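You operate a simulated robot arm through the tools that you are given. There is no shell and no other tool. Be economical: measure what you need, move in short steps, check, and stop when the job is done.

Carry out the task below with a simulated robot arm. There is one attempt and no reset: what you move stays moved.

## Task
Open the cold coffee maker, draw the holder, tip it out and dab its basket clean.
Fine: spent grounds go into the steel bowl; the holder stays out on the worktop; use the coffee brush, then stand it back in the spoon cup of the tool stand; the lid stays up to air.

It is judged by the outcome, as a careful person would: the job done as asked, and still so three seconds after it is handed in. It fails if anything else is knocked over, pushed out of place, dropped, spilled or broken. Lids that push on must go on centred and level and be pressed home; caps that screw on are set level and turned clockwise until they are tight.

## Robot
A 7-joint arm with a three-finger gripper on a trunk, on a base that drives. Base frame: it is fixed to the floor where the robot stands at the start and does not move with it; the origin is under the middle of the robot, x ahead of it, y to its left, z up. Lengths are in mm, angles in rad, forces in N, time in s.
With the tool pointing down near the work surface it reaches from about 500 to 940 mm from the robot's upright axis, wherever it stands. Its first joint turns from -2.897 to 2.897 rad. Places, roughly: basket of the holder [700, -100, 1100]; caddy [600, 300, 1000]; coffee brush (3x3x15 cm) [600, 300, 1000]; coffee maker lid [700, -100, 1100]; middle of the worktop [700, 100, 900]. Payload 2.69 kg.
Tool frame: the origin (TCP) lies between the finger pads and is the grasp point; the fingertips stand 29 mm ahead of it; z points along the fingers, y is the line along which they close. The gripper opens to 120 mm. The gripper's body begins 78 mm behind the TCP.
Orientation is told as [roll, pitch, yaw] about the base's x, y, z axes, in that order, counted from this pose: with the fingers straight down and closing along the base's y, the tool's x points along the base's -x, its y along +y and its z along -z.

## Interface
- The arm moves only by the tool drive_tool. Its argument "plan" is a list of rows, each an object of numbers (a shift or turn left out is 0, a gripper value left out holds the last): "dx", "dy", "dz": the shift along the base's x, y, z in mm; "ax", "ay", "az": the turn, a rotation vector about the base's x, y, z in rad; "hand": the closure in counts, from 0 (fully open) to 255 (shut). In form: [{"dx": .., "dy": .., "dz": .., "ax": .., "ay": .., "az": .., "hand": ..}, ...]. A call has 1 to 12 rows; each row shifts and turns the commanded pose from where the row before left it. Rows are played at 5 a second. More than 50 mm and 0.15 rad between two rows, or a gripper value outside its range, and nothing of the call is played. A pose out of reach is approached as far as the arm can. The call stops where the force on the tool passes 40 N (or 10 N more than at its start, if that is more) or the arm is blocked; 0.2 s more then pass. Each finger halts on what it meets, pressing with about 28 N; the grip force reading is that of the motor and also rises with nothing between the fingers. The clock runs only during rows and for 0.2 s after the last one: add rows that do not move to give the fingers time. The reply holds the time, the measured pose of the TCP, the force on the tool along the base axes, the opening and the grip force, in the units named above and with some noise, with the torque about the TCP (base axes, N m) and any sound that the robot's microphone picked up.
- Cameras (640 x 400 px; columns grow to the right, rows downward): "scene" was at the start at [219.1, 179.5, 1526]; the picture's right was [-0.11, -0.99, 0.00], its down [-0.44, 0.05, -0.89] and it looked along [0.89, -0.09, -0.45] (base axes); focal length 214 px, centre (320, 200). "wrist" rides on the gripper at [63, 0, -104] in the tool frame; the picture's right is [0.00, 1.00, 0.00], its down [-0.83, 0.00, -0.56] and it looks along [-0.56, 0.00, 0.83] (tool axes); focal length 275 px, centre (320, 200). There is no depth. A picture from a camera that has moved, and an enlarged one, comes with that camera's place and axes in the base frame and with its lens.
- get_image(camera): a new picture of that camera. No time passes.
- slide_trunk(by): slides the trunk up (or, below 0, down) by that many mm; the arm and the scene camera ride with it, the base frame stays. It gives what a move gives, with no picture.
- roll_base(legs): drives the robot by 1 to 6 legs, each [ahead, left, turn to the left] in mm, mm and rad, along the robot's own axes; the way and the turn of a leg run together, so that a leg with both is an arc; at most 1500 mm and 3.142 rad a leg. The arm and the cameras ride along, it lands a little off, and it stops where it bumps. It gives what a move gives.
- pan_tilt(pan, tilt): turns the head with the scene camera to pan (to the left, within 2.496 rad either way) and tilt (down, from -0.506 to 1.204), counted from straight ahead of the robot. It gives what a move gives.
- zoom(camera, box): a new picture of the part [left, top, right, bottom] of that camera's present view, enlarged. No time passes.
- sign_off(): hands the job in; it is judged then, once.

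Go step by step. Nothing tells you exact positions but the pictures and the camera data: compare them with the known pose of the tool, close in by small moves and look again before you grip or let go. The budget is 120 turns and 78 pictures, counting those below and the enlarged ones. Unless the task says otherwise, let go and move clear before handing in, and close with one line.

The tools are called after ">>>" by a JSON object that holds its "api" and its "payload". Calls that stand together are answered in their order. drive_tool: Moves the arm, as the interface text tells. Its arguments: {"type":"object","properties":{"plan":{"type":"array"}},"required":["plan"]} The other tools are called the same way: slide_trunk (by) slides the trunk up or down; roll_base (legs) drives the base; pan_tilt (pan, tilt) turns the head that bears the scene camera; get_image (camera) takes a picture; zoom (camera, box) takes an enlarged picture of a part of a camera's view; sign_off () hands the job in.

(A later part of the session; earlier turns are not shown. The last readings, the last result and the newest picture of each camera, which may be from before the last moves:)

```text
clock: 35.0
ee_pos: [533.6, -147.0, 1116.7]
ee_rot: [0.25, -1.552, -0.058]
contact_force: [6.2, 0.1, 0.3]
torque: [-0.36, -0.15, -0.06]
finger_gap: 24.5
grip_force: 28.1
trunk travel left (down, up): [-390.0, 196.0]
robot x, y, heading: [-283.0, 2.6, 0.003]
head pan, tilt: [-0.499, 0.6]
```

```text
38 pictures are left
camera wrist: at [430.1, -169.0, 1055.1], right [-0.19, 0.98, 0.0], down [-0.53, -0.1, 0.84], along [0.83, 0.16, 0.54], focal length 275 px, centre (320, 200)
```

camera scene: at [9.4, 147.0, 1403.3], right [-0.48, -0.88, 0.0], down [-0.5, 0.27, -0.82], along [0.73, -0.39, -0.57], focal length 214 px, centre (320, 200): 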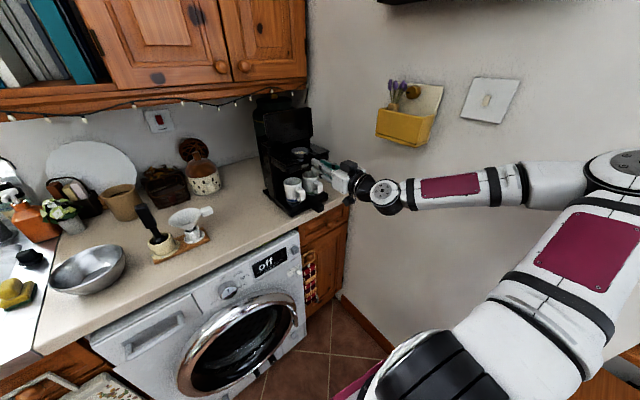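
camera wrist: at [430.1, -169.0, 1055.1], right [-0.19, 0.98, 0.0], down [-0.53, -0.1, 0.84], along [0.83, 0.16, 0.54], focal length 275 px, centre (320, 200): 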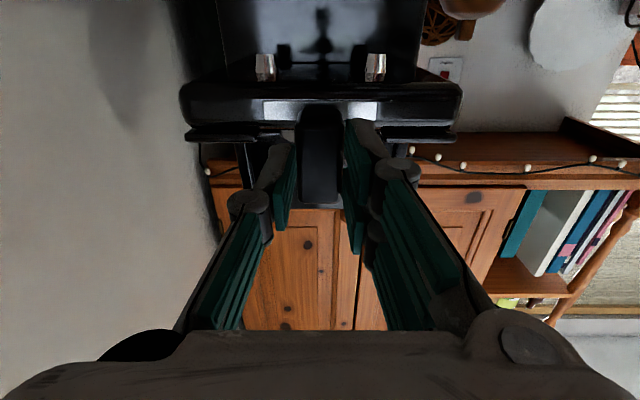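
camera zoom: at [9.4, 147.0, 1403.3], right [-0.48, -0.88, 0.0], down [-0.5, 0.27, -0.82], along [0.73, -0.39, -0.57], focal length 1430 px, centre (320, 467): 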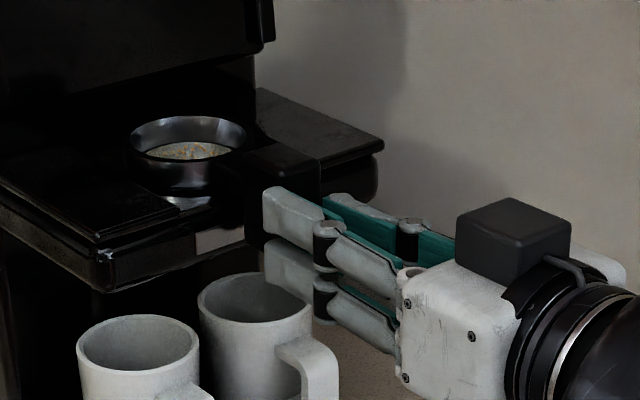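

The whole maker came forward about 30 mm with the holder, so the basket is seated and must be lifted first. I'll push back along exactly the same path to restore the maker and then compare pictures.

>>> {"api": "drive_tool", "payload": {"plan": [{"dx": 8, "dy": 1.5}, {"dx": 8, "dy": 1.5}, {"dx": 8, "dy": 1.5}, {"dx": 5, "dy": 1}, {"dx": 4, "dy": 0.8}, {}]}}

>>> {"api": "zoom", "payload": {"camera": "scene", "box": [280, 130, 360, 190]}}

```text
clock: 36.4
ee_pos: [566.4, -142.2, 1114.7]
ee_rot: [0.227, -1.551, -0.037]
contact_force: [-8.6, -1.9, -0.3]
torque: [-0.37, 0.04, -0.05]
finger_gap: 24.5
grip_force: 28.2
trunk travel left (down, up): [-390.0, 196.0]
robot x, y, heading: [-282.4, 2.4, 0.004]
head pan, tilt: [-0.499, 0.6]
```

```text
6.67 times, centred on (320, 160) of scene
camera zoom: at [8.8, 147.0, 1403.4], right [-0.48, -0.88, 0.0], down [-0.5, 0.27, -0.83], along [0.73, -0.39, -0.56], focal length 1430 px, centre (320, 467)
```

zoom: 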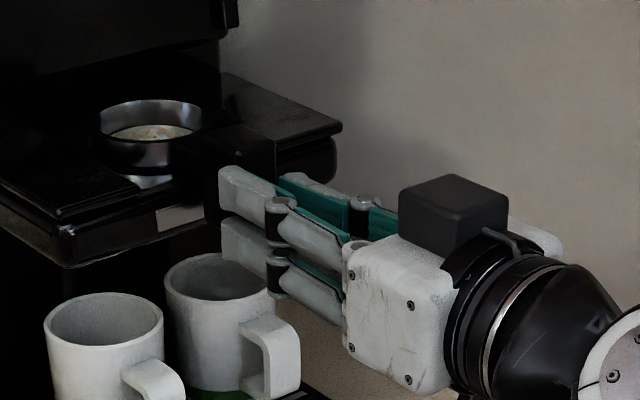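

The maker is back where it was, matching the earlier picture. Now I'll lift the holder straight up in small steps.

>>> {"api": "drive_tool", "payload": {"plan": [{"dz": 3}, {"dz": 3}, {"dz": 3}, {"dz": 3}, {}]}}

>>> {"api": "zoom", "payload": {"camera": "scene", "box": [280, 130, 360, 190]}}

```text
clock: 37.5
ee_pos: [568.1, -141.6, 1128.0]
ee_rot: [0.253, -1.554, -0.064]
contact_force: [8.2, -2.1, -0.7]
torque: [-0.33, -0.18, -0.18]
finger_gap: 24.5
grip_force: 28.0
trunk travel left (down, up): [-390.0, 196.0]
robot x, y, heading: [-277.4, 2.3, 0.003]
head pan, tilt: [-0.499, 0.6]
```

```text
6.67 times, centred on (320, 160) of scene
camera zoom: at [9.6, 146.9, 1403.2], right [-0.48, -0.88, 0.0], down [-0.5, 0.27, -0.82], along [0.73, -0.39, -0.57], focal length 1430 px, centre (320, 467)
```

zoom: 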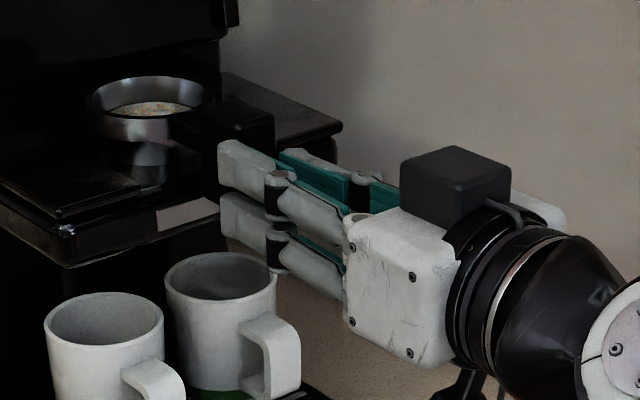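

It lifts freely and the maker stays put. I'll lift it well clear of the recess, then draw forward.

>>> {"api": "drive_tool", "payload": {"plan": [{"dz": 10}, {"dz": 10}, {"dz": 10}, {"dz": 10}, {"dx": -4, "dy": -0.8}, {"dx": -6, "dy": -1.2}, {}]}}

>>> {"api": "zoom", "payload": {"camera": "scene", "box": [280, 130, 360, 190]}}

```text
clock: 39.1
ee_pos: [557.4, -144.2, 1166.9]
ee_rot: [0.243, -1.551, -0.05]
contact_force: [-0.2, 0.9, -2.2]
torque: [0.02, 0.06, 0.03]
finger_gap: 24.4
grip_force: 28.1
trunk travel left (down, up): [-390.0, 196.0]
robot x, y, heading: [-282.6, 0.4, 0.003]
head pan, tilt: [-0.499, 0.6]
```

```text
6.67 times, centred on (320, 160) of scene
camera zoom: at [9.2, 147.1, 1403.3], right [-0.48, -0.88, 0.0], down [-0.5, 0.27, -0.83], along [0.73, -0.39, -0.56], focal length 1430 px, centre (320, 467)
```

zoom: 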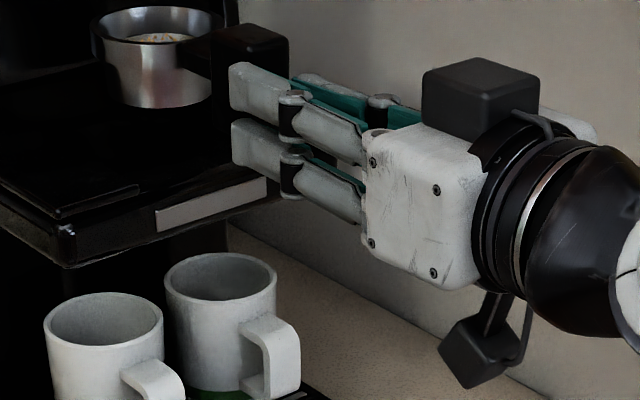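

The holder is free (about 2 N of weight) and the maker hasn't moved. I'll draw it clear, keep it level, and drive the base left towards the bowl at about [600,508].

>>> {"api": "drive_tool", "payload": {"plan": [{"dx": -20, "dy": -3.8}, {"dx": -25, "dy": -4.8}, {"dx": -25, "dy": -4.8}, {"dx": -25, "dy": -4.8}, {"dx": -25, "dy": -4.8, "dz": 5}, {"dz": 10}, {}]}}

>>> {"api": "roll_base", "payload": {"legs": [[0, 350, 0]]}}

>>> {"api": "pan_tilt", "payload": {"pan": 0.1, "tilt": 0.7}}

>>> {"api": "get_image", "payload": {"camera": "scene"}}

```text
clock: 40.8
ee_pos: [436.4, -165.9, 1182.7]
ee_rot: [0.254, -1.551, -0.064]
contact_force: [0.0, 0.2, -0.8]
torque: [0.01, 0.04, -0.01]
finger_gap: 24.5
grip_force: 28.0
trunk travel left (down, up): [-390.0, 196.0]
robot x, y, heading: [-281.6, -0.3, 0.001]
head pan, tilt: [-0.499, 0.6]
```

```text
clock: 43.0
ee_pos: [435.1, 173.7, 1182.8]
ee_rot: [0.252, -1.551, -0.068]
contact_force: [0.3, -0.1, -1.4]
torque: [0.01, 0.07, 0.01]
finger_gap: 24.4
grip_force: 27.7
trunk travel left (down, up): [-390.0, 196.0]
robot x, y, heading: [-281.2, 343.2, -0.004]
head pan, tilt: [-0.499, 0.6]
```

```text
clock: 44.0
ee_pos: [435.5, 172.7, 1182.3]
ee_rot: [0.253, -1.553, -0.068]
contact_force: [-0.1, 0.5, -0.9]
torque: [-0.02, 0.1, 0.0]
finger_gap: 24.6
grip_force: 28.7
trunk travel left (down, up): [-390.0, 196.0]
robot x, y, heading: [-281.9, 339.0, -0.004]
head pan, tilt: [0.099, 0.7]
```

```text
34 pictures are left
camera scene: at [17.5, 540.4, 1394.7], right [0.09, -1.0, 0.0], down [-0.64, -0.06, -0.77], along [0.76, 0.07, -0.64], focal length 214 px, centre (320, 200)
```

scene: 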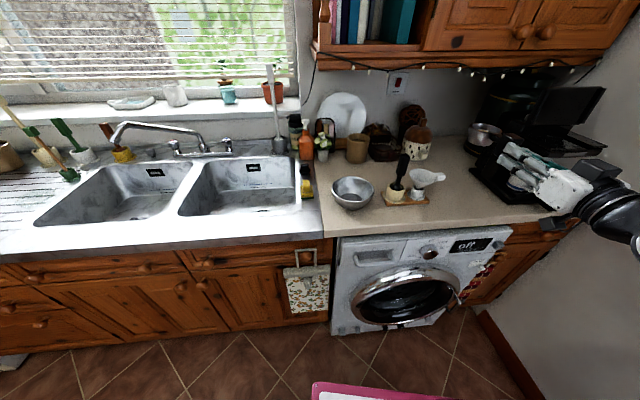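

The path is clear. I'll drive further left to bring the basket near the bowl.

>>> {"api": "roll_base", "payload": {"legs": [[0, 295, 0]]}}

>>> {"api": "get_image", "payload": {"camera": "scene"}}

>>> {"api": "get_image", "payload": {"camera": "wrist"}}

```text
clock: 46.0
ee_pos: [436.0, 474.3, 1181.1]
ee_rot: [0.255, -1.55, -0.066]
contact_force: [0.1, 0.3, -0.9]
torque: [0.01, 0.1, -0.02]
finger_gap: 24.6
grip_force: 28.1
trunk travel left (down, up): [-390.0, 196.0]
robot x, y, heading: [-279.9, 642.6, -0.002]
head pan, tilt: [0.099, 0.7]
```

```text
33 pictures are left
camera scene: at [17.4, 839.5, 1394.7], right [0.1, -1.0, 0.0], down [-0.64, -0.06, -0.76], along [0.76, 0.08, -0.64], focal length 214 px, centre (320, 200)
```

scene: 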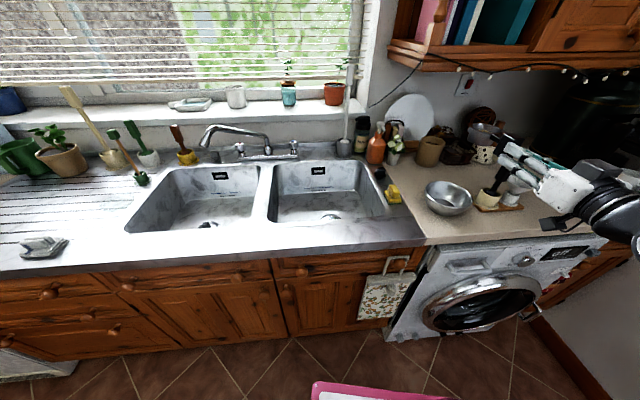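

```text
32 pictures are left
camera wrist: at [332.2, 453.2, 1121.3], right [-0.19, 0.98, 0.0], down [-0.53, -0.1, 0.84], along [0.83, 0.16, 0.54], focal length 275 px, centre (320, 200)
```

wrist: 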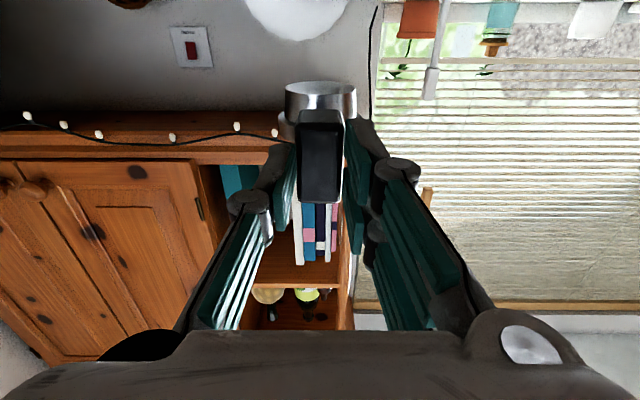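

The bowl centre comes out near [585,489] with its rim about z 960. I'll place the basket over it and lower to dumping height.

>>> {"api": "drive_tool", "payload": {"plan": [{"dx": 16, "dy": -4}, {"dx": 16, "dy": -4}, {"dz": -35}, {"dz": -35}, {"dz": -35}, {"dz": -30}, {"dz": -20}, {}]}}

>>> {"api": "zoom", "payload": {"camera": "scene", "box": [400, 110, 560, 250]}}

```text
clock: 47.8
ee_pos: [467.9, 467.0, 1026.4]
ee_rot: [0.25, -1.552, -0.06]
contact_force: [-0.7, 0.3, -1.5]
torque: [-0.01, 0.1, 0.0]
finger_gap: 24.4
grip_force: 28.1
trunk travel left (down, up): [-390.0, 196.0]
robot x, y, heading: [-281.8, 642.6, 0.001]
head pan, tilt: [0.099, 0.7]
```

```text
2.86 times, centred on (480, 180) of scene
camera zoom: at [17.4, 839.5, 1394.7], right [0.1, -1.0, 0.0], down [-0.64, -0.06, -0.76], along [0.76, 0.08, -0.64], focal length 613 px, centre (-137, 257)
```

zoom: 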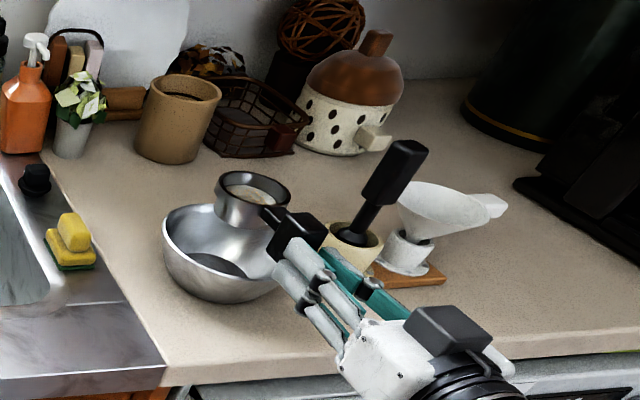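

The basket is right over the bowl. I'll start rolling about the handle axis, in a direction the wrist allows.

>>> {"api": "drive_tool", "payload": {"plan": [{"ax": 0.137, "ay": 0.026}, {"ax": 0.137, "ay": 0.026}, {"ax": 0.137, "ay": 0.026}, {"ax": 0.137, "ay": 0.026}, {}]}}

```text
clock: 49.0
ee_pos: [467.8, 465.5, 1026.6]
ee_rot: [1.542, -1.006, -1.346]
contact_force: [0.0, 0.7, -0.8]
torque: [0.01, 0.08, -0.02]
finger_gap: 24.4
grip_force: 27.7
trunk travel left (down, up): [-390.0, 196.0]
robot x, y, heading: [-275.4, 640.7, 0.005]
head pan, tilt: [0.099, 0.7]
```

>>> {"api": "drive_tool", "payload": {"plan": [{"ax": 0.137, "ay": 0.026}, {"ax": 0.137, "ay": 0.026}, {"ax": 0.137, "ay": 0.026}, {"ax": 0.137, "ay": 0.026}, {"ax": 0.137, "ay": 0.026}, {"ax": 0.137, "ay": 0.026}, {"ax": 0.137, "ay": 0.026}, {"ax": 0.137, "ay": 0.026}, {}]}}

>>> {"api": "zoom", "payload": {"camera": "scene", "box": [400, 110, 560, 250]}}

```text
clock: 51.0
ee_pos: [467.3, 465.9, 1027.4]
ee_rot: [1.574, 0.111, -1.363]
contact_force: [0.3, -0.7, -0.8]
torque: [-0.06, 0.07, 0.03]
finger_gap: 24.3
grip_force: 27.7
trunk travel left (down, up): [-390.0, 196.0]
robot x, y, heading: [-281.1, 638.0, 0.0]
head pan, tilt: [0.099, 0.7]
```

```text
2.86 times, centred on (480, 180) of scene
camera zoom: at [17.4, 839.5, 1394.7], right [0.1, -1.0, 0.0], down [-0.64, -0.06, -0.76], along [0.76, 0.08, -0.64], focal length 613 px, centre (-137, 257)
```

zoom: 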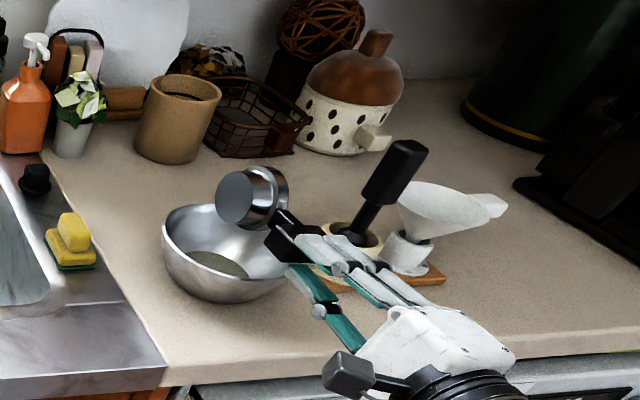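

Tipped past 95° and everything is still over the bowl. I'll continue to nearly upside down.

>>> {"api": "drive_tool", "payload": {"plan": [{"ax": 0.137, "ay": 0.026}, {"ax": 0.137, "ay": 0.026}, {"ax": 0.137, "ay": 0.026}, {"ax": 0.137, "ay": 0.026}, {"ax": 0.137, "ay": 0.026}, {"ax": 0.137, "ay": 0.026}, {"ax": 0.137, "ay": 0.026}, {"ax": 0.137, "ay": 0.026}, {}, {}]}}

>>> {"api": "zoom", "payload": {"camera": "scene", "box": [400, 110, 560, 250]}}

```text
clock: 53.2
ee_pos: [467.4, 466.0, 1027.6]
ee_rot: [1.626, 1.223, -1.326]
contact_force: [0.3, 0.4, -0.5]
torque: [0.01, 0.11, 0.0]
finger_gap: 24.3
grip_force: 28.3
trunk travel left (down, up): [-390.0, 196.0]
robot x, y, heading: [-282.5, 641.5, 0.005]
head pan, tilt: [0.099, 0.7]
```

```text
2.86 times, centred on (480, 180) of scene
camera zoom: at [17.4, 839.5, 1394.7], right [0.1, -1.0, 0.0], down [-0.64, -0.06, -0.76], along [0.76, 0.08, -0.64], focal length 613 px, centre (-137, 257)
```

zoom: 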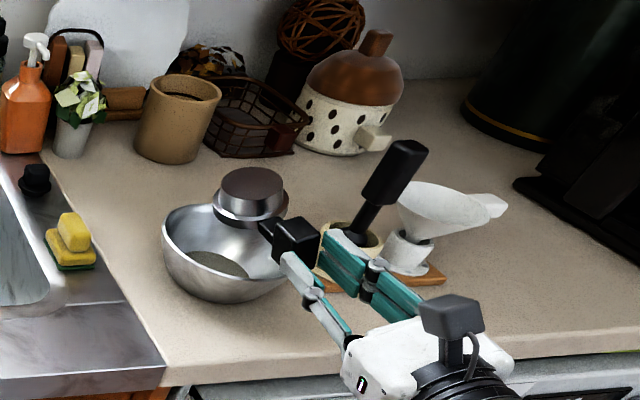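

Nearly inverted. I'll finish the turn, give it a couple of gentle shakes, then roll back partway.

>>> {"api": "drive_tool", "payload": {"plan": [{"ax": 0.137, "ay": 0.026}, {"ax": 0.1, "ay": 0.02}, {"dz": 8}, {"dz": -8}, {"dz": 8}, {"dz": -8}, {}, {}, {"ax": -0.137, "ay": -0.026}, {"ax": -0.137, "ay": -0.026}, {"ax": -0.137, "ay": -0.026}, {"ax": -0.137, "ay": -0.026}]}}

>>> {"api": "drive_tool", "payload": {"plan": [{"ax": -0.137, "ay": -0.026}, {"ax": -0.137, "ay": -0.026}, {"ax": -0.137, "ay": -0.026}, {"ax": -0.137, "ay": -0.026}, {"ax": -0.137, "ay": -0.026}, {"ax": -0.137, "ay": -0.026}, {"ax": -0.137, "ay": -0.026}, {"ax": -0.137, "ay": -0.026}, {"ax": -0.137, "ay": -0.026}, {}]}}

>>> {"api": "drive_tool", "payload": {"plan": [{"ax": -0.137, "ay": -0.026}, {"ax": -0.137, "ay": -0.026}, {"ax": -0.137, "ay": -0.026}, {"ax": -0.137, "ay": -0.026}, {"ax": -0.137, "ay": -0.026}, {"ax": -0.137, "ay": -0.026}, {"ax": -0.137, "ay": -0.026}, {"ax": -0.137, "ay": -0.026}, {"ax": -0.1, "ay": -0.02}, {}]}}

>>> {"api": "zoom", "payload": {"camera": "scene", "box": [400, 110, 560, 250]}}

```text
clock: 55.8
ee_pos: [468.0, 466.1, 1027.0]
ee_rot: [1.594, 0.904, -1.354]
contact_force: [-0.3, 0.1, -1.0]
torque: [-0.02, 0.05, 0.03]
finger_gap: 24.3
grip_force: 28.3
trunk travel left (down, up): [-390.0, 196.0]
robot x, y, heading: [-279.8, 643.0, 0.004]
head pan, tilt: [0.099, 0.7]
```

```text
clock: 58.0
ee_pos: [468.2, 466.6, 1027.0]
ee_rot: [1.565, -0.351, -1.364]
contact_force: [-0.2, 0.0, -0.5]
torque: [-0.04, 0.05, 0.01]
finger_gap: 24.3
grip_force: 27.8
trunk travel left (down, up): [-390.0, 196.0]
robot x, y, heading: [-286.3, 639.3, -0.002]
head pan, tilt: [0.099, 0.7]
```

```text
clock: 60.2
ee_pos: [468.9, 465.9, 1026.9]
ee_rot: [0.203, -1.552, -0.016]
contact_force: [0.2, 0.5, 0.0]
torque: [-0.04, 0.07, 0.02]
finger_gap: 24.5
grip_force: 28.1
trunk travel left (down, up): [-390.0, 196.0]
robot x, y, heading: [-279.4, 641.2, 0.005]
head pan, tilt: [0.099, 0.7]
```

```text
2.86 times, centred on (480, 180) of scene
camera zoom: at [17.4, 839.5, 1394.7], right [0.1, -1.0, 0.0], down [-0.64, -0.06, -0.76], along [0.76, 0.08, -0.64], focal length 613 px, centre (-137, 257)
```

zoom: 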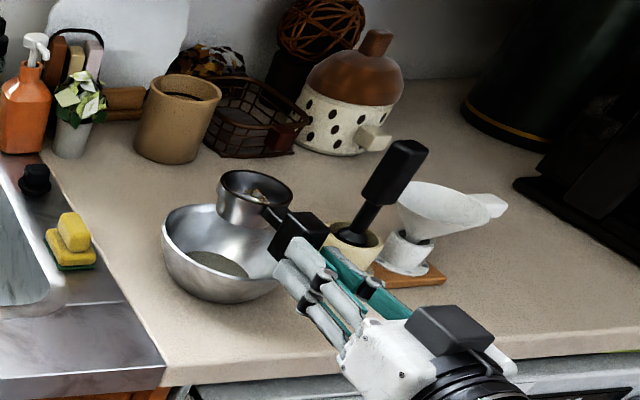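

Back to level. I'll check what is left in the basket.

>>> {"api": "zoom", "payload": {"camera": "scene", "box": [438, 160, 488, 220]}}

```text
6.67 times, centred on (463, 190) of scene
camera zoom: at [17.4, 839.5, 1394.7], right [0.1, -1.0, 0.0], down [-0.64, -0.06, -0.76], along [0.76, 0.08, -0.64], focal length 1430 px, centre (-633, 267)
```

zoom: 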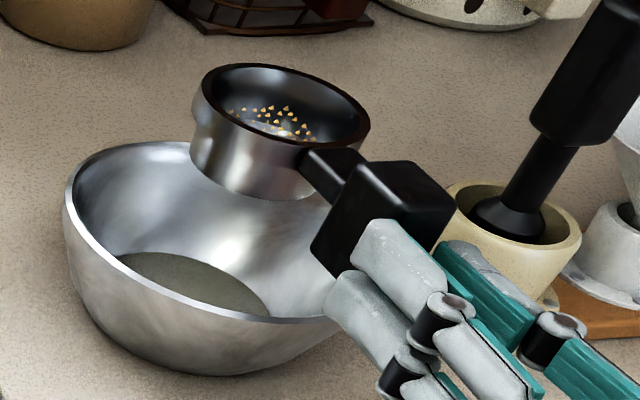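

The grounds are out; only small bits are stuck to the basket floor, and the brush will deal with those. I'll raise the holder, drive back right to the free worktop between the tool stand and the maker, and set it down.

>>> {"api": "drive_tool", "payload": {"plan": [{"dz": 40}, {"dz": 40}, {"dz": 40}, {"dz": 35}, {}]}}

>>> {"api": "roll_base", "payload": {"legs": [[0, -400, 0], [80, 0, 0]]}}

>>> {"api": "pan_tilt", "payload": {"pan": -0.4, "tilt": 0.75}}

>>> {"api": "get_image", "payload": {"camera": "scene"}}

```text
clock: 61.4
ee_pos: [467.8, 465.3, 1182.4]
ee_rot: [0.301, -1.551, -0.113]
contact_force: [0.4, 0.2, -0.4]
torque: [0.01, 0.09, 0.0]
finger_gap: 24.5
grip_force: 27.9
trunk travel left (down, up): [-390.0, 196.0]
robot x, y, heading: [-278.2, 638.3, 0.003]
head pan, tilt: [0.099, 0.7]
```

```text
clock: 64.6
ee_pos: [545.3, 62.2, 1182.8]
ee_rot: [0.288, -1.554, -0.103]
contact_force: [1.2, -0.2, 0.1]
torque: [0.01, 0.09, 0.0]
finger_gap: 24.4
grip_force: 28.2
trunk travel left (down, up): [-390.0, 196.0]
robot x, y, heading: [-203.6, 240.0, -0.013]
head pan, tilt: [0.099, 0.7]
```

```text
clock: 65.5
ee_pos: [545.7, 62.7, 1181.9]
ee_rot: [0.288, -1.552, -0.105]
contact_force: [0.3, 0.3, -0.3]
torque: [0.0, 0.07, 0.01]
finger_gap: 24.3
grip_force: 27.9
trunk travel left (down, up): [-390.0, 196.0]
robot x, y, heading: [-201.1, 245.9, -0.007]
head pan, tilt: [-0.4, 0.75]
```

```text
26 pictures are left
camera scene: at [88.2, 398.1, 1390.5], right [-0.39, -0.92, 0.0], down [-0.63, 0.27, -0.73], along [0.67, -0.29, -0.68], focal length 214 px, centre (320, 200)
```

scene: 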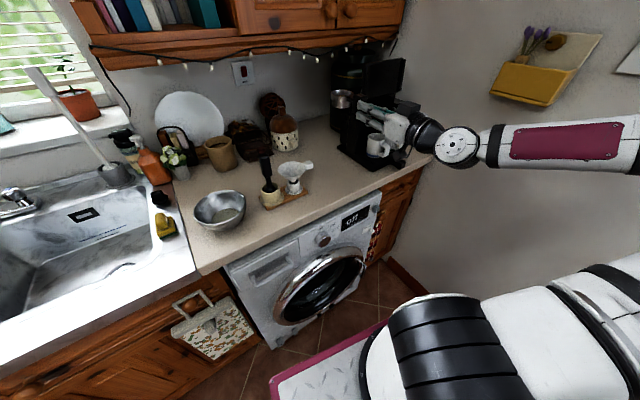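

The spot is free and the bowl shows the grounds. I'll lower the holder to just above the worktop.

>>> {"api": "drive_tool", "payload": {"plan": [{"dx": 15, "dy": 8}, {"dx": 15, "dy": 8}, {"dz": -40}, {"dz": -40}, {"dz": -40}, {"dz": -40}, {"dz": -40}, {"dz": -30}, {}]}}

>>> {"api": "zoom", "payload": {"camera": "scene", "box": [270, 120, 420, 240]}}

```text
clock: 67.5
ee_pos: [577.9, 76.4, 952.4]
ee_rot: [0.265, -1.552, -0.082]
contact_force: [-0.5, 0.1, -1.0]
torque: [-0.03, 0.1, 0.01]
finger_gap: 23.9
grip_force: 27.9
trunk travel left (down, up): [-390.0, 196.0]
robot x, y, heading: [-201.3, 242.3, -0.006]
head pan, tilt: [-0.4, 0.75]
```

```text
3.33 times, centred on (345, 180) of scene
camera zoom: at [88.2, 398.1, 1390.5], right [-0.39, -0.92, 0.0], down [-0.63, 0.27, -0.73], along [0.67, -0.29, -0.68], focal length 715 px, centre (237, 267)
```

zoom: 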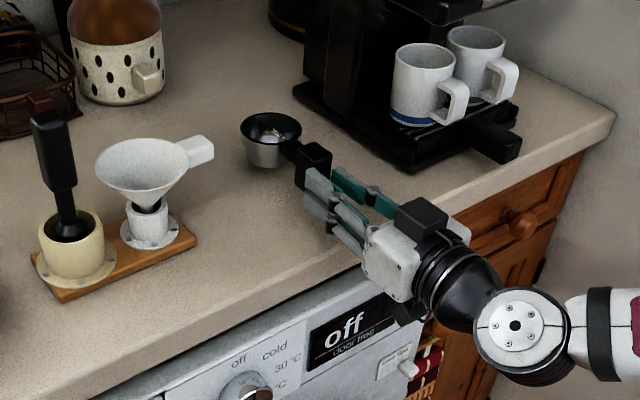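

Good position, with the handle well inside the counter edge. I'll lower slowly until it touches.

>>> {"api": "drive_tool", "payload": {"plan": [{"dz": -6}, {"dz": -4}, {"dz": -3}, {"dz": -3}, {"dz": -3}, {}]}}

```text
clock: 68.9
ee_pos: [576.1, 77.6, 934.1]
ee_rot: [0.304, -1.555, -0.119]
contact_force: [0.1, 0.1, -0.8]
torque: [0.04, 0.02, 0.03]
finger_gap: 24.3
grip_force: 28.0
trunk travel left (down, up): [-390.0, 196.0]
robot x, y, heading: [-203.1, 238.9, -0.012]
head pan, tilt: [-0.4, 0.75]
```

>>> {"api": "drive_tool", "payload": {"plan": [{"dz": -2}, {"dz": -2}, {"dz": -2}, {}]}}

```text
clock: 69.9
ee_pos: [576.1, 79.1, 932.3]
ee_rot: [0.231, -1.561, -0.046]
contact_force: [-0.3, -2.2, 31.5]
torque: [0.57, -0.68, 0.17]
finger_gap: 24.1
grip_force: 27.5
trunk travel left (down, up): [-390.0, 196.0]
robot x, y, heading: [-201.0, 241.8, -0.001]
head pan, tilt: [-0.4, 0.75]
```

It has touched down. I'll ease off a few millimetres and check before letting go.

>>> {"api": "drive_tool", "payload": {"plan": [{"dz": 2}, {"dz": 1}, {}]}}

>>> {"api": "zoom", "payload": {"camera": "scene", "box": [315, 140, 375, 190]}}

```text
clock: 70.7
ee_pos: [575.6, 78.9, 931.7]
ee_rot: [0.319, -1.555, -0.137]
contact_force: [3.3, -2.3, 23.2]
torque: [0.45, -0.59, -0.07]
finger_gap: 23.9
grip_force: 28.0
trunk travel left (down, up): [-390.0, 196.0]
robot x, y, heading: [-204.7, 240.1, -0.013]
head pan, tilt: [-0.4, 0.75]
```

```text
8.00 times, centred on (345, 165) of scene
camera zoom: at [87.6, 398.1, 1390.6], right [-0.39, -0.92, 0.0], down [-0.63, 0.27, -0.73], along [0.67, -0.29, -0.68], focal length 1716 px, centre (120, 480)
```

zoom: 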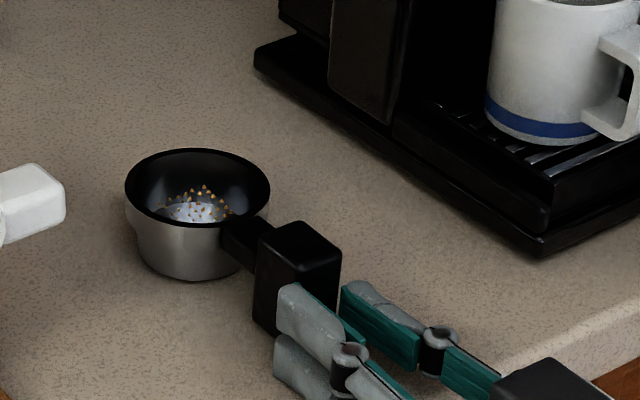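

>>> {"api": "drive_tool", "payload": {"plan": [{"dz": 2}, {"dz": 1}, {"hand": 200}, {"hand": 180}, {"hand": 150}, {}]}}

>>> {"api": "zoom", "payload": {"camera": "scene", "box": [315, 140, 375, 190]}}

```text
clock: 72.1
ee_pos: [573.7, 79.2, 934.5]
ee_rot: [0.299, -1.552, -0.113]
contact_force: [0.1, 0.8, -0.5]
torque: [0.03, 0.01, 0.04]
finger_gap: 49.6
grip_force: 0.1
trunk travel left (down, up): [-390.0, 196.0]
robot x, y, heading: [-202.3, 243.4, -0.004]
head pan, tilt: [-0.4, 0.75]
```

```text
8.00 times, centred on (345, 165) of scene
camera zoom: at [88.1, 398.1, 1390.4], right [-0.39, -0.92, 0.0], down [-0.63, 0.27, -0.73], along [0.67, -0.29, -0.68], focal length 1716 px, centre (120, 480)
```

zoom: 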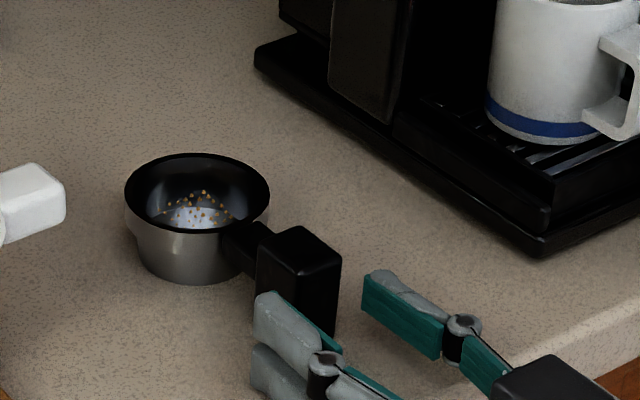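

The holder stands steady on the worktop, basket centre about [694,97]. I'll retreat, raise, and turn the tool to point down again for the brush.

>>> {"api": "drive_tool", "payload": {"plan": [{"dx": -20, "dy": -3.8, "hand": 120}, {"dx": -25, "dy": -4.8}, {"dx": -30, "dy": -5.7}, {"dz": 40}, {"dz": 45}, {"dz": 45}, {"dz": 45}, {"dz": 45}, {"dz": 40}, {}]}}

>>> {"api": "drive_tool", "payload": {"plan": [{"ax": -0.0265, "ay": 0.1375, "dx": 8}, {"ax": -0.0265, "ay": 0.1375, "dx": 8}, {"ax": -0.0265, "ay": 0.1375, "dx": 8}, {"ax": -0.0265, "ay": 0.1375, "dx": 8}, {"ax": -0.0265, "ay": 0.1375, "dx": 8}, {"ax": -0.0265, "ay": 0.1375, "dx": 8}, {"ax": -0.0265, "ay": 0.1375, "dx": 8}, {"ax": -0.0265, "ay": 0.1375}, {"ax": -0.0265, "ay": 0.1375}, {"ax": -0.0265, "ay": 0.1375}, {"ax": -0.0265, "ay": 0.1375}, {}]}}

```text
clock: 74.3
ee_pos: [502.1, 63.1, 1194.2]
ee_rot: [0.314, -1.553, -0.132]
contact_force: [0.5, 0.0, -0.7]
torque: [-0.02, 0.0, -0.01]
finger_gap: 63.7
grip_force: 0.1
trunk travel left (down, up): [-390.0, 196.0]
robot x, y, heading: [-201.1, 242.7, -0.007]
head pan, tilt: [-0.4, 0.75]
```

```text
clock: 76.9
ee_pos: [556.1, 63.8, 1193.7]
ee_rot: [-0.007, -0.01, 0.186]
contact_force: [1.2, 0.4, -0.1]
torque: [0.0, 0.01, 0.01]
finger_gap: 63.3
grip_force: 0.0
trunk travel left (down, up): [-390.0, 196.0]
robot x, y, heading: [-199.7, 245.6, -0.001]
head pan, tilt: [-0.4, 0.75]
```

>>> {"api": "drive_tool", "payload": {"plan": [{"dx": -10, "dy": 45, "dz": 5}, {"dx": -15, "dy": 45}, {"dx": -15, "dy": 45}, {"dx": -15, "dy": 45}, {"dx": -15, "dy": 45}, {"dx": -15, "dy": 45}, {"dx": -2, "dy": 5}, {}]}}

>>> {"api": "roll_base", "payload": {"legs": [[150, 0, 0]]}}

>>> {"api": "get_image", "payload": {"camera": "wrist"}}

```text
clock: 78.7
ee_pos: [468.7, 339.5, 1198.2]
ee_rot: [-0.006, -0.012, 0.186]
contact_force: [-0.4, 0.6, 0.6]
torque: [0.03, 0.01, 0.03]
finger_gap: 63.7
grip_force: 0.1
trunk travel left (down, up): [-390.0, 196.0]
robot x, y, heading: [-199.8, 242.5, -0.006]
head pan, tilt: [-0.4, 0.75]
```

```text
clock: 80.1
ee_pos: [620.9, 337.1, 1196.6]
ee_rot: [-0.005, -0.014, 0.184]
contact_force: [-0.5, 0.8, -0.5]
torque: [-0.01, 0.0, 0.02]
finger_gap: 63.8
grip_force: 0.2
trunk travel left (down, up): [-390.0, 196.0]
robot x, y, heading: [-54.9, 239.2, -0.01]
head pan, tilt: [-0.4, 0.75]
```

```text
22 pictures are left
camera wrist: at [556.1, 324.9, 1301.3], right [-0.19, 0.98, -0.01], down [0.81, 0.16, 0.57], along [0.56, 0.1, -0.82], focal length 275 px, centre (320, 200)
```

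wrist: 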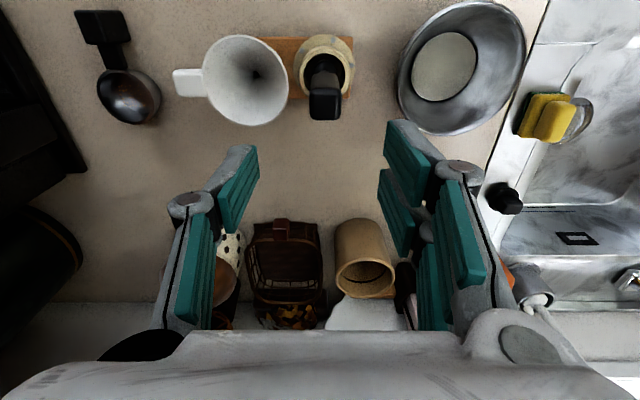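

The brush handle top is at about [616,337.5,1080], aligned with the tool's yaw. I'll descend around it, keeping the fingertips above the cone's rim.

>>> {"api": "drive_tool", "payload": {"plan": [{"dx": -5, "ay": 0.012}, {"dz": -40}, {"dz": -40}, {"dz": -15}, {}]}}

>>> {"api": "get_image", "payload": {"camera": "wrist"}}

>>> {"api": "zoom", "payload": {"camera": "scene", "box": [170, 100, 360, 260]}}

```text
clock: 81.3
ee_pos: [612.8, 338.6, 1103.3]
ee_rot: [-0.006, -0.002, 0.182]
contact_force: [-0.1, 0.0, 0.0]
torque: [0.02, 0.0, 0.0]
finger_gap: 63.6
grip_force: 0.0
trunk travel left (down, up): [-390.0, 196.0]
robot x, y, heading: [-50.3, 239.8, -0.003]
head pan, tilt: [-0.4, 0.75]
```

```text
21 pictures are left
camera wrist: at [551.2, 325.7, 1207.1], right [-0.19, 0.98, 0.0], down [0.82, 0.16, 0.56], along [0.55, 0.1, -0.83], focal length 275 px, centre (320, 200)
```

wrist: 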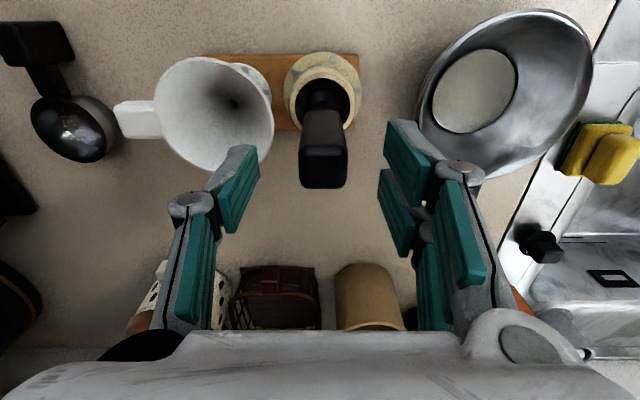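

```text
2.50 times, centred on (265, 180) of scene
camera zoom: at [238.0, 396.9, 1390.5], right [-0.39, -0.92, 0.0], down [-0.63, 0.27, -0.73], along [0.67, -0.29, -0.68], focal length 536 px, centre (458, 250)
```

zoom: 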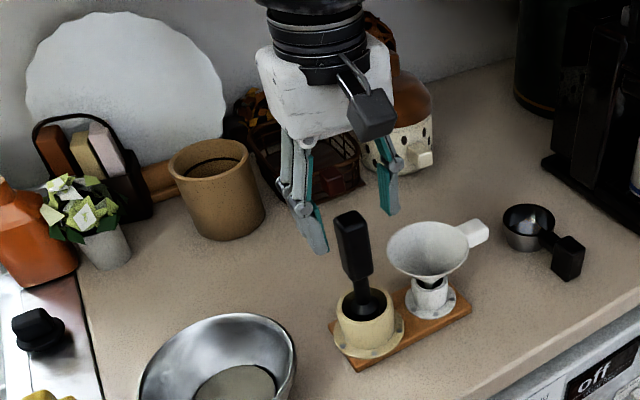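

Both views agree that the brush is between the fingers. I'll descend further and grip.

>>> {"api": "drive_tool", "payload": {"plan": [{"dx": 2, "dz": -20}, {"dz": -15}, {"dz": -8}, {}]}}

>>> {"api": "drive_tool", "payload": {"plan": [{"hand": 170}, {"hand": 240}, {"hand": 240}, {}]}}

>>> {"api": "zoom", "payload": {"camera": "scene", "box": [270, 150, 350, 250]}}

```text
clock: 82.3
ee_pos: [616.1, 338.2, 1060.2]
ee_rot: [-0.002, -0.001, 0.185]
contact_force: [0.9, 0.3, -0.1]
torque: [0.02, 0.0, 0.01]
finger_gap: 63.4
grip_force: 0.0
trunk travel left (down, up): [-390.0, 196.0]
robot x, y, heading: [-52.8, 240.2, -0.01]
head pan, tilt: [-0.4, 0.75]
```

```text
clock: 83.3
ee_pos: [617.1, 337.2, 1059.8]
ee_rot: [-0.003, -0.003, 0.183]
contact_force: [-1.1, 2.0, 0.3]
torque: [0.06, -0.03, 0.01]
finger_gap: 25.1
grip_force: 28.1
trunk travel left (down, up): [-390.0, 196.0]
robot x, y, heading: [-50.5, 241.7, -0.005]
head pan, tilt: [-0.4, 0.75]
```

```text
4.00 times, centred on (310, 200) of scene
camera zoom: at [238.0, 396.9, 1390.4], right [-0.39, -0.92, 0.0], down [-0.63, 0.27, -0.73], along [0.67, -0.29, -0.68], focal length 858 px, centre (360, 200)
```

zoom: 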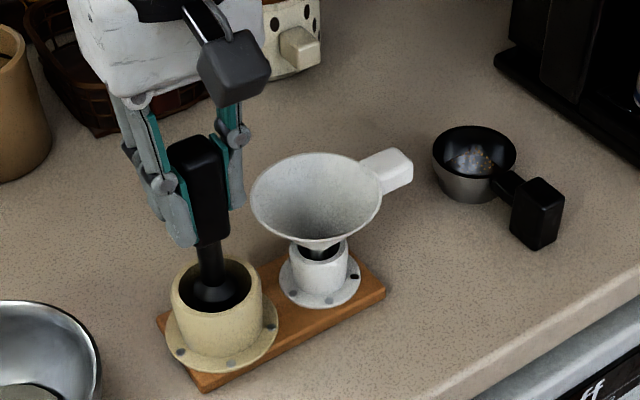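

Brush gripped (25.1 mm). I'll lift it straight out of the cup and carry it over to the basket at about [688,104].

>>> {"api": "drive_tool", "payload": {"plan": [{"dz": 30}, {"dz": 40}, {"dz": 40}, {"dz": 30}, {}]}}

>>> {"api": "drive_tool", "payload": {"plan": [{"dx": 12, "dy": -40}, {"dx": 12, "dy": -40}, {"dx": 12, "dy": -40}, {"dx": 12, "dy": -40}, {"dx": 12, "dy": -40}, {"dx": 10, "dy": -33}, {"dz": -40}, {"dz": -30}, {}]}}

>>> {"api": "get_image", "payload": {"camera": "wrist"}}

>>> {"api": "zoom", "payload": {"camera": "scene", "box": [270, 110, 430, 250]}}

```text
clock: 84.5
ee_pos: [615.7, 336.7, 1199.6]
ee_rot: [-0.004, -0.002, 0.185]
contact_force: [-0.8, 0.1, -0.5]
torque: [-0.01, 0.02, 0.03]
finger_gap: 25.1
grip_force: 28.3
trunk travel left (down, up): [-390.0, 196.0]
robot x, y, heading: [-53.3, 239.1, -0.006]
head pan, tilt: [-0.4, 0.75]
```

```text
clock: 86.5
ee_pos: [685.7, 103.1, 1129.6]
ee_rot: [-0.004, -0.001, 0.184]
contact_force: [-1.2, 0.9, -0.4]
torque: [-0.02, -0.01, 0.03]
finger_gap: 25.1
grip_force: 28.3
trunk travel left (down, up): [-390.0, 196.0]
robot x, y, heading: [-49.9, 241.7, -0.007]
head pan, tilt: [-0.4, 0.75]
```

```text
18 pictures are left
camera wrist: at [622.7, 91.4, 1234.3], right [-0.19, 0.98, 0.0], down [0.82, 0.16, 0.56], along [0.55, 0.1, -0.83], focal length 275 px, centre (320, 200)
```

wrist: 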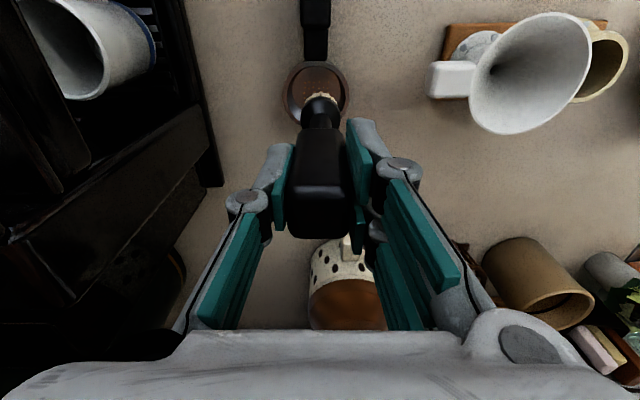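

```text
2.86 times, centred on (350, 180) of scene
camera zoom: at [238.0, 396.8, 1390.5], right [-0.39, -0.92, 0.0], down [-0.63, 0.27, -0.73], along [0.67, -0.29, -0.68], focal length 613 px, centre (234, 257)
```

zoom: 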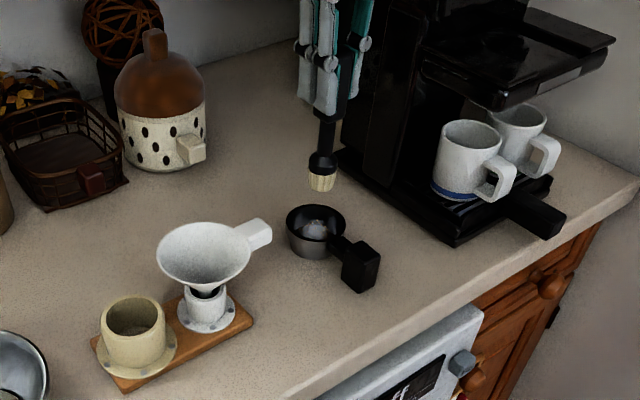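

The brush is over the basket, and the basket centre refines to about [686,100]. I'll descend inside and feel for the floor.

>>> {"api": "drive_tool", "payload": {"plan": [{"dy": -2.5}, {"dz": -30}, {"dz": -25}, {"dz": -15}, {"dz": -4}, {"dz": -4}, {}]}}

>>> {"api": "zoom", "payload": {"camera": "scene", "box": [320, 140, 390, 200]}}

```text
clock: 88.1
ee_pos: [687.5, 102.1, 1052.9]
ee_rot: [-0.003, -0.004, 0.183]
contact_force: [1.5, 1.4, 26.3]
torque: [0.07, -0.24, 0.01]
finger_gap: 25.4
grip_force: 28.0
trunk travel left (down, up): [-390.0, 196.0]
robot x, y, heading: [-53.5, 242.4, -0.003]
head pan, tilt: [-0.4, 0.75]
```

```text
6.67 times, centred on (355, 170) of scene
camera zoom: at [237.2, 397.1, 1390.7], right [-0.39, -0.92, 0.0], down [-0.63, 0.27, -0.73], along [0.67, -0.29, -0.68], focal length 1430 px, centre (87, 400)
```

zoom: 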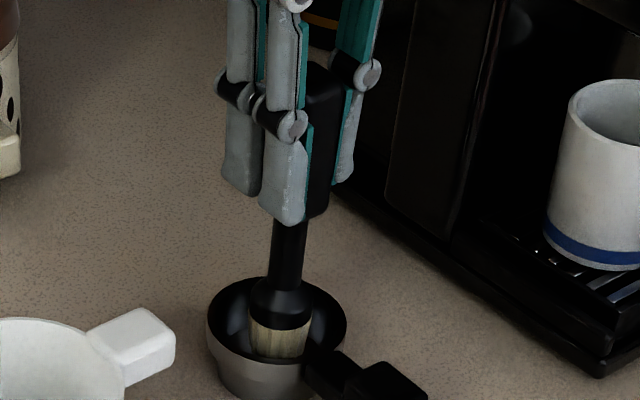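

The brush is on the basket floor. I'll dab at several spots around the basket with a light press.

>>> {"api": "drive_tool", "payload": {"plan": [{"dz": 10}, {"dx": 9, "dz": -8}, {"dz": 8}, {"dx": -9, "dy": 9, "dz": -8}, {"dz": 8}, {"dx": -9, "dy": -9, "dz": -8}, {"dz": 8}, {"dx": 9, "dy": -9, "dz": -8}, {"dz": 8}, {"dy": 9, "dz": -8}, {"dz": 8}, {}]}}

>>> {"api": "drive_tool", "payload": {"plan": [{"dx": 7, "dy": 7, "dz": -8}, {"dz": 8}, {"dx": -14, "dz": -8}, {"dz": 8}, {"dy": -14, "dz": -8}, {"dz": 8}, {"dx": 14, "dz": -8}, {"dz": 8}, {"dx": -7, "dy": 7, "dz": 20}, {"dz": 30}, {"dz": 30}, {}]}}

>>> {"api": "zoom", "payload": {"camera": "scene", "box": [320, 140, 390, 200]}}

```text
clock: 90.7
ee_pos: [686.9, 101.5, 1062.4]
ee_rot: [-0.004, -0.001, 0.183]
contact_force: [0.4, -0.3, -0.6]
torque: [-0.01, 0.01, -0.03]
finger_gap: 25.2
grip_force: 28.1
trunk travel left (down, up): [-390.0, 196.0]
robot x, y, heading: [-54.0, 241.6, -0.006]
head pan, tilt: [-0.4, 0.75]
```

```text
clock: 93.3
ee_pos: [685.4, 100.9, 1141.9]
ee_rot: [-0.003, -0.003, 0.184]
contact_force: [0.3, 0.2, -1.1]
torque: [0.01, 0.02, -0.02]
finger_gap: 25.1
grip_force: 27.1
trunk travel left (down, up): [-390.0, 196.0]
robot x, y, heading: [-51.8, 239.8, -0.014]
head pan, tilt: [-0.4, 0.75]
```

```text
6.67 times, centred on (355, 170) of scene
camera zoom: at [238.1, 396.8, 1390.4], right [-0.39, -0.92, 0.0], down [-0.63, 0.27, -0.73], along [0.67, -0.29, -0.68], focal length 1430 px, centre (87, 400)
```

zoom: 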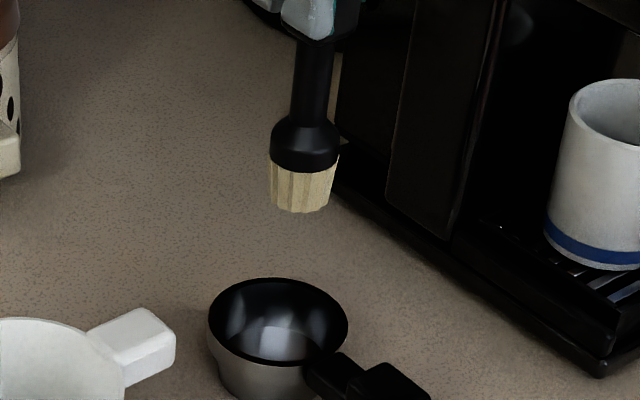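

The visible floor is clean now. I'll check the hidden near side from the wrist camera.

>>> {"api": "zoom", "payload": {"camera": "wrist", "box": [270, 40, 370, 140]}}

```text
4.00 times, centred on (320, 90) of wrist
camera zoom: at [623.8, 88.4, 1246.4], right [-0.19, 0.98, 0.0], down [0.82, 0.16, 0.56], along [0.55, 0.1, -0.83], focal length 1101 px, centre (320, 640)
```

zoom: 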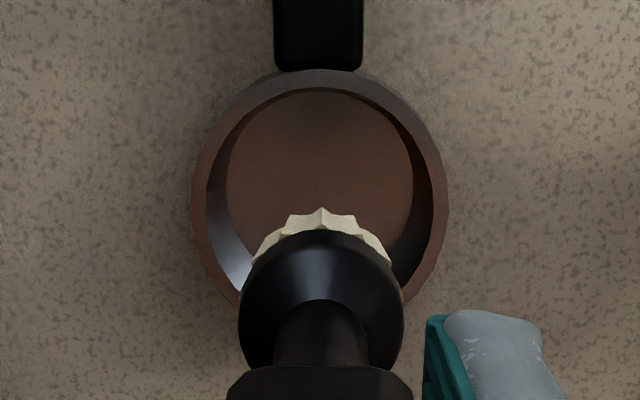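

The basket is clean. I'll carry the brush back above its cup.

>>> {"api": "drive_tool", "payload": {"plan": [{"dz": 30}, {"dz": 28}, {"dx": -12, "dy": 40}, {"dx": -12, "dy": 40}, {"dx": -12, "dy": 40}, {"dx": -12, "dy": 40}, {"dx": -12, "dy": 40}, {"dx": -9.5, "dy": 36.3}, {}]}}

>>> {"api": "get_image", "payload": {"camera": "wrist"}}

>>> {"api": "zoom", "payload": {"camera": "scene", "box": [260, 120, 350, 250]}}

```text
clock: 95.3
ee_pos: [615.9, 338.3, 1198.4]
ee_rot: [-0.004, -0.001, 0.183]
contact_force: [-0.4, 0.0, -0.2]
torque: [0.01, -0.04, 0.0]
finger_gap: 25.5
grip_force: 28.8
trunk travel left (down, up): [-390.0, 196.0]
robot x, y, heading: [-54.0, 242.8, -0.008]
head pan, tilt: [-0.4, 0.75]
```

```text
13 pictures are left
camera wrist: at [553.4, 326.2, 1303.3], right [-0.19, 0.98, 0.0], down [0.82, 0.16, 0.56], along [0.55, 0.1, -0.83], focal length 275 px, centre (320, 200)
```

wrist: 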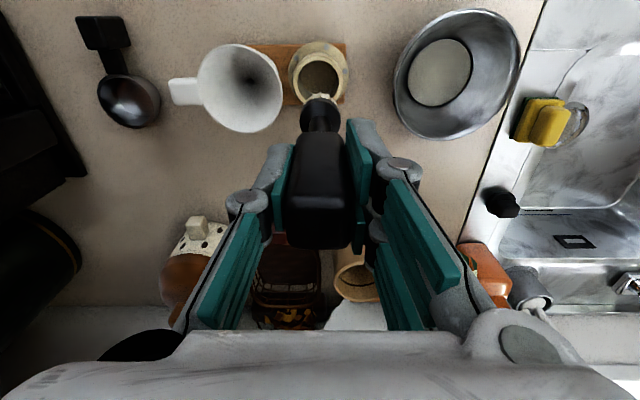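

```text
3.08 times, centred on (305, 185) of scene
camera zoom: at [238.0, 396.8, 1390.4], right [-0.39, -0.92, 0.0], down [-0.63, 0.27, -0.73], along [0.67, -0.29, -0.68], focal length 660 px, centre (366, 246)
```

zoom: 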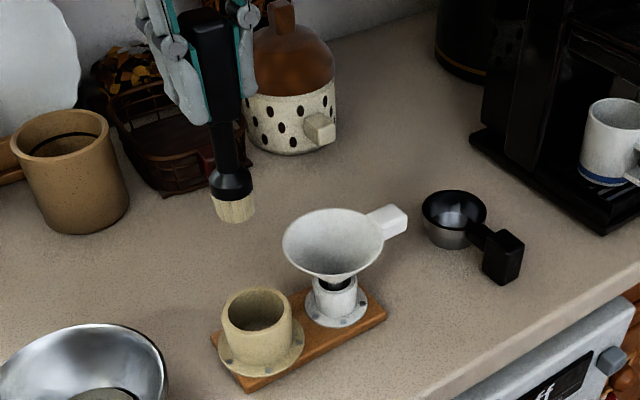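

The brush tip and cup mouth line up within about 2 mm in the wrist view. I'll descend to just above the cup and check once more.

>>> {"api": "drive_tool", "payload": {"plan": [{"dz": -40, "dy": -1}, {"dz": -30}, {"dz": -20}, {}]}}

>>> {"api": "zoom", "payload": {"camera": "scene", "box": [260, 150, 340, 250]}}

>>> {"api": "zoom", "payload": {"camera": "wrist", "box": [250, 20, 400, 150]}}

```text
clock: 96.3
ee_pos: [616.2, 337.4, 1108.4]
ee_rot: [-0.004, -0.001, 0.183]
contact_force: [-0.1, 0.7, -1.1]
torque: [-0.04, 0.01, 0.01]
finger_gap: 25.1
grip_force: 27.7
trunk travel left (down, up): [-390.0, 196.0]
robot x, y, heading: [-51.0, 243.6, -0.005]
head pan, tilt: [-0.4, 0.75]
```

```text
4.00 times, centred on (300, 200) of scene
camera zoom: at [238.0, 396.9, 1390.5], right [-0.39, -0.92, 0.0], down [-0.63, 0.27, -0.73], along [0.67, -0.29, -0.68], focal length 858 px, centre (400, 200)
```

zoom: 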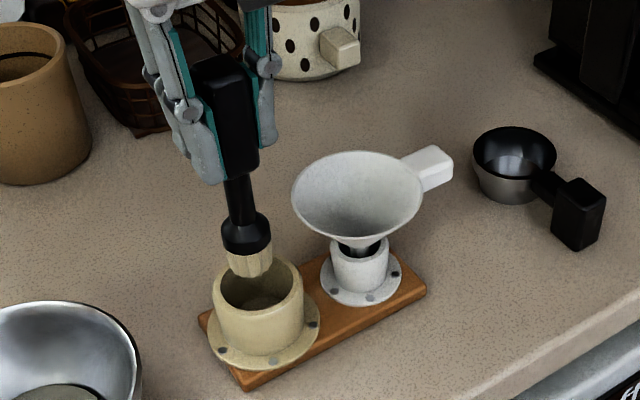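

```text
3.08 times, centred on (325, 85) of wrist
camera zoom: at [554.3, 325.1, 1213.0], right [-0.19, 0.98, 0.0], down [0.82, 0.16, 0.56], along [0.55, 0.1, -0.83], focal length 847 px, centre (305, 554)
```

zoom: 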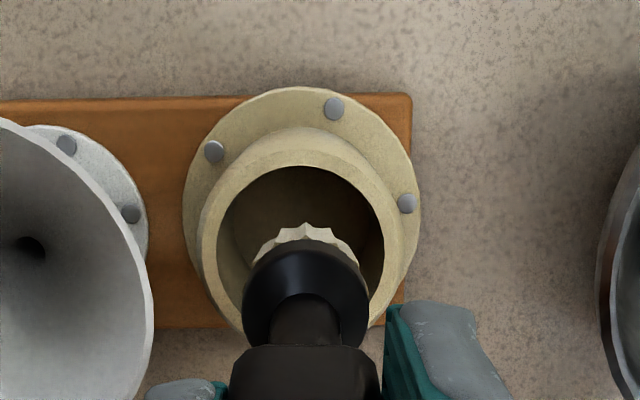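

It is entering the cup centrally. I'll lower it gently to the floor of the cup.

>>> {"api": "drive_tool", "payload": {"plan": [{"dz": -20}, {"dz": -15}, {"dz": -6}, {"dz": -3}, {"dz": -2}, {}]}}

```text
clock: 97.7
ee_pos: [617.3, 337.6, 1063.1]
ee_rot: [-0.003, -0.001, 0.185]
contact_force: [0.5, 0.2, -1.4]
torque: [0.05, -0.13, -0.06]
finger_gap: 25.1
grip_force: 28.1
trunk travel left (down, up): [-390.0, 196.0]
robot x, y, heading: [-51.9, 245.7, -0.008]
head pan, tilt: [-0.4, 0.75]
```

>>> {"api": "drive_tool", "payload": {"plan": [{"dz": -1.5}, {"dz": -1.5}, {"dz": -1}, {}]}}

```text
clock: 98.7
ee_pos: [617.5, 337.3, 1059.5]
ee_rot: [-0.004, 0.001, 0.182]
contact_force: [-2.0, 1.0, -0.7]
torque: [0.02, 0.05, -0.03]
finger_gap: 25.4
grip_force: 27.9
trunk travel left (down, up): [-390.0, 196.0]
robot x, y, heading: [-53.4, 240.2, -0.014]
head pan, tilt: [-0.4, 0.75]
```

>>> {"api": "drive_tool", "payload": {"plan": [{"dz": -1.5}, {"dz": -1.5}, {"dz": -1}, {}]}}

```text
clock: 99.7
ee_pos: [616.8, 336.6, 1055.2]
ee_rot: [-0.003, -0.001, 0.183]
contact_force: [1.0, 0.1, -0.2]
torque: [0.03, -0.33, -0.01]
finger_gap: 25.3
grip_force: 28.3
trunk travel left (down, up): [-390.0, 196.0]
robot x, y, heading: [-53.3, 242.4, -0.005]
head pan, tilt: [-0.4, 0.75]
```

>>> {"api": "drive_tool", "payload": {"plan": [{"dz": -1.5}, {"dz": -1.5}, {}]}}

>>> {"api": "zoom", "payload": {"camera": "scene", "box": [260, 150, 340, 250]}}

```text
clock: 100.5
ee_pos: [617.4, 337.1, 1053.0]
ee_rot: [-0.003, 0.0, 0.183]
contact_force: [-1.0, -3.5, 12.4]
torque: [-0.14, -0.11, 0.0]
finger_gap: 25.2
grip_force: 27.7
trunk travel left (down, up): [-390.0, 196.0]
robot x, y, heading: [-54.8, 239.7, -0.008]
head pan, tilt: [-0.4, 0.75]
```

```text
4.00 times, centred on (300, 200) of scene
camera zoom: at [237.5, 396.6, 1390.7], right [-0.39, -0.92, 0.0], down [-0.63, 0.27, -0.73], along [0.67, -0.29, -0.68], focal length 858 px, centre (400, 200)
```

zoom: 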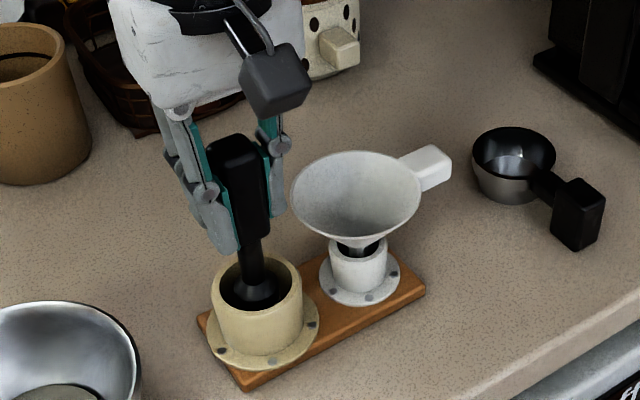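

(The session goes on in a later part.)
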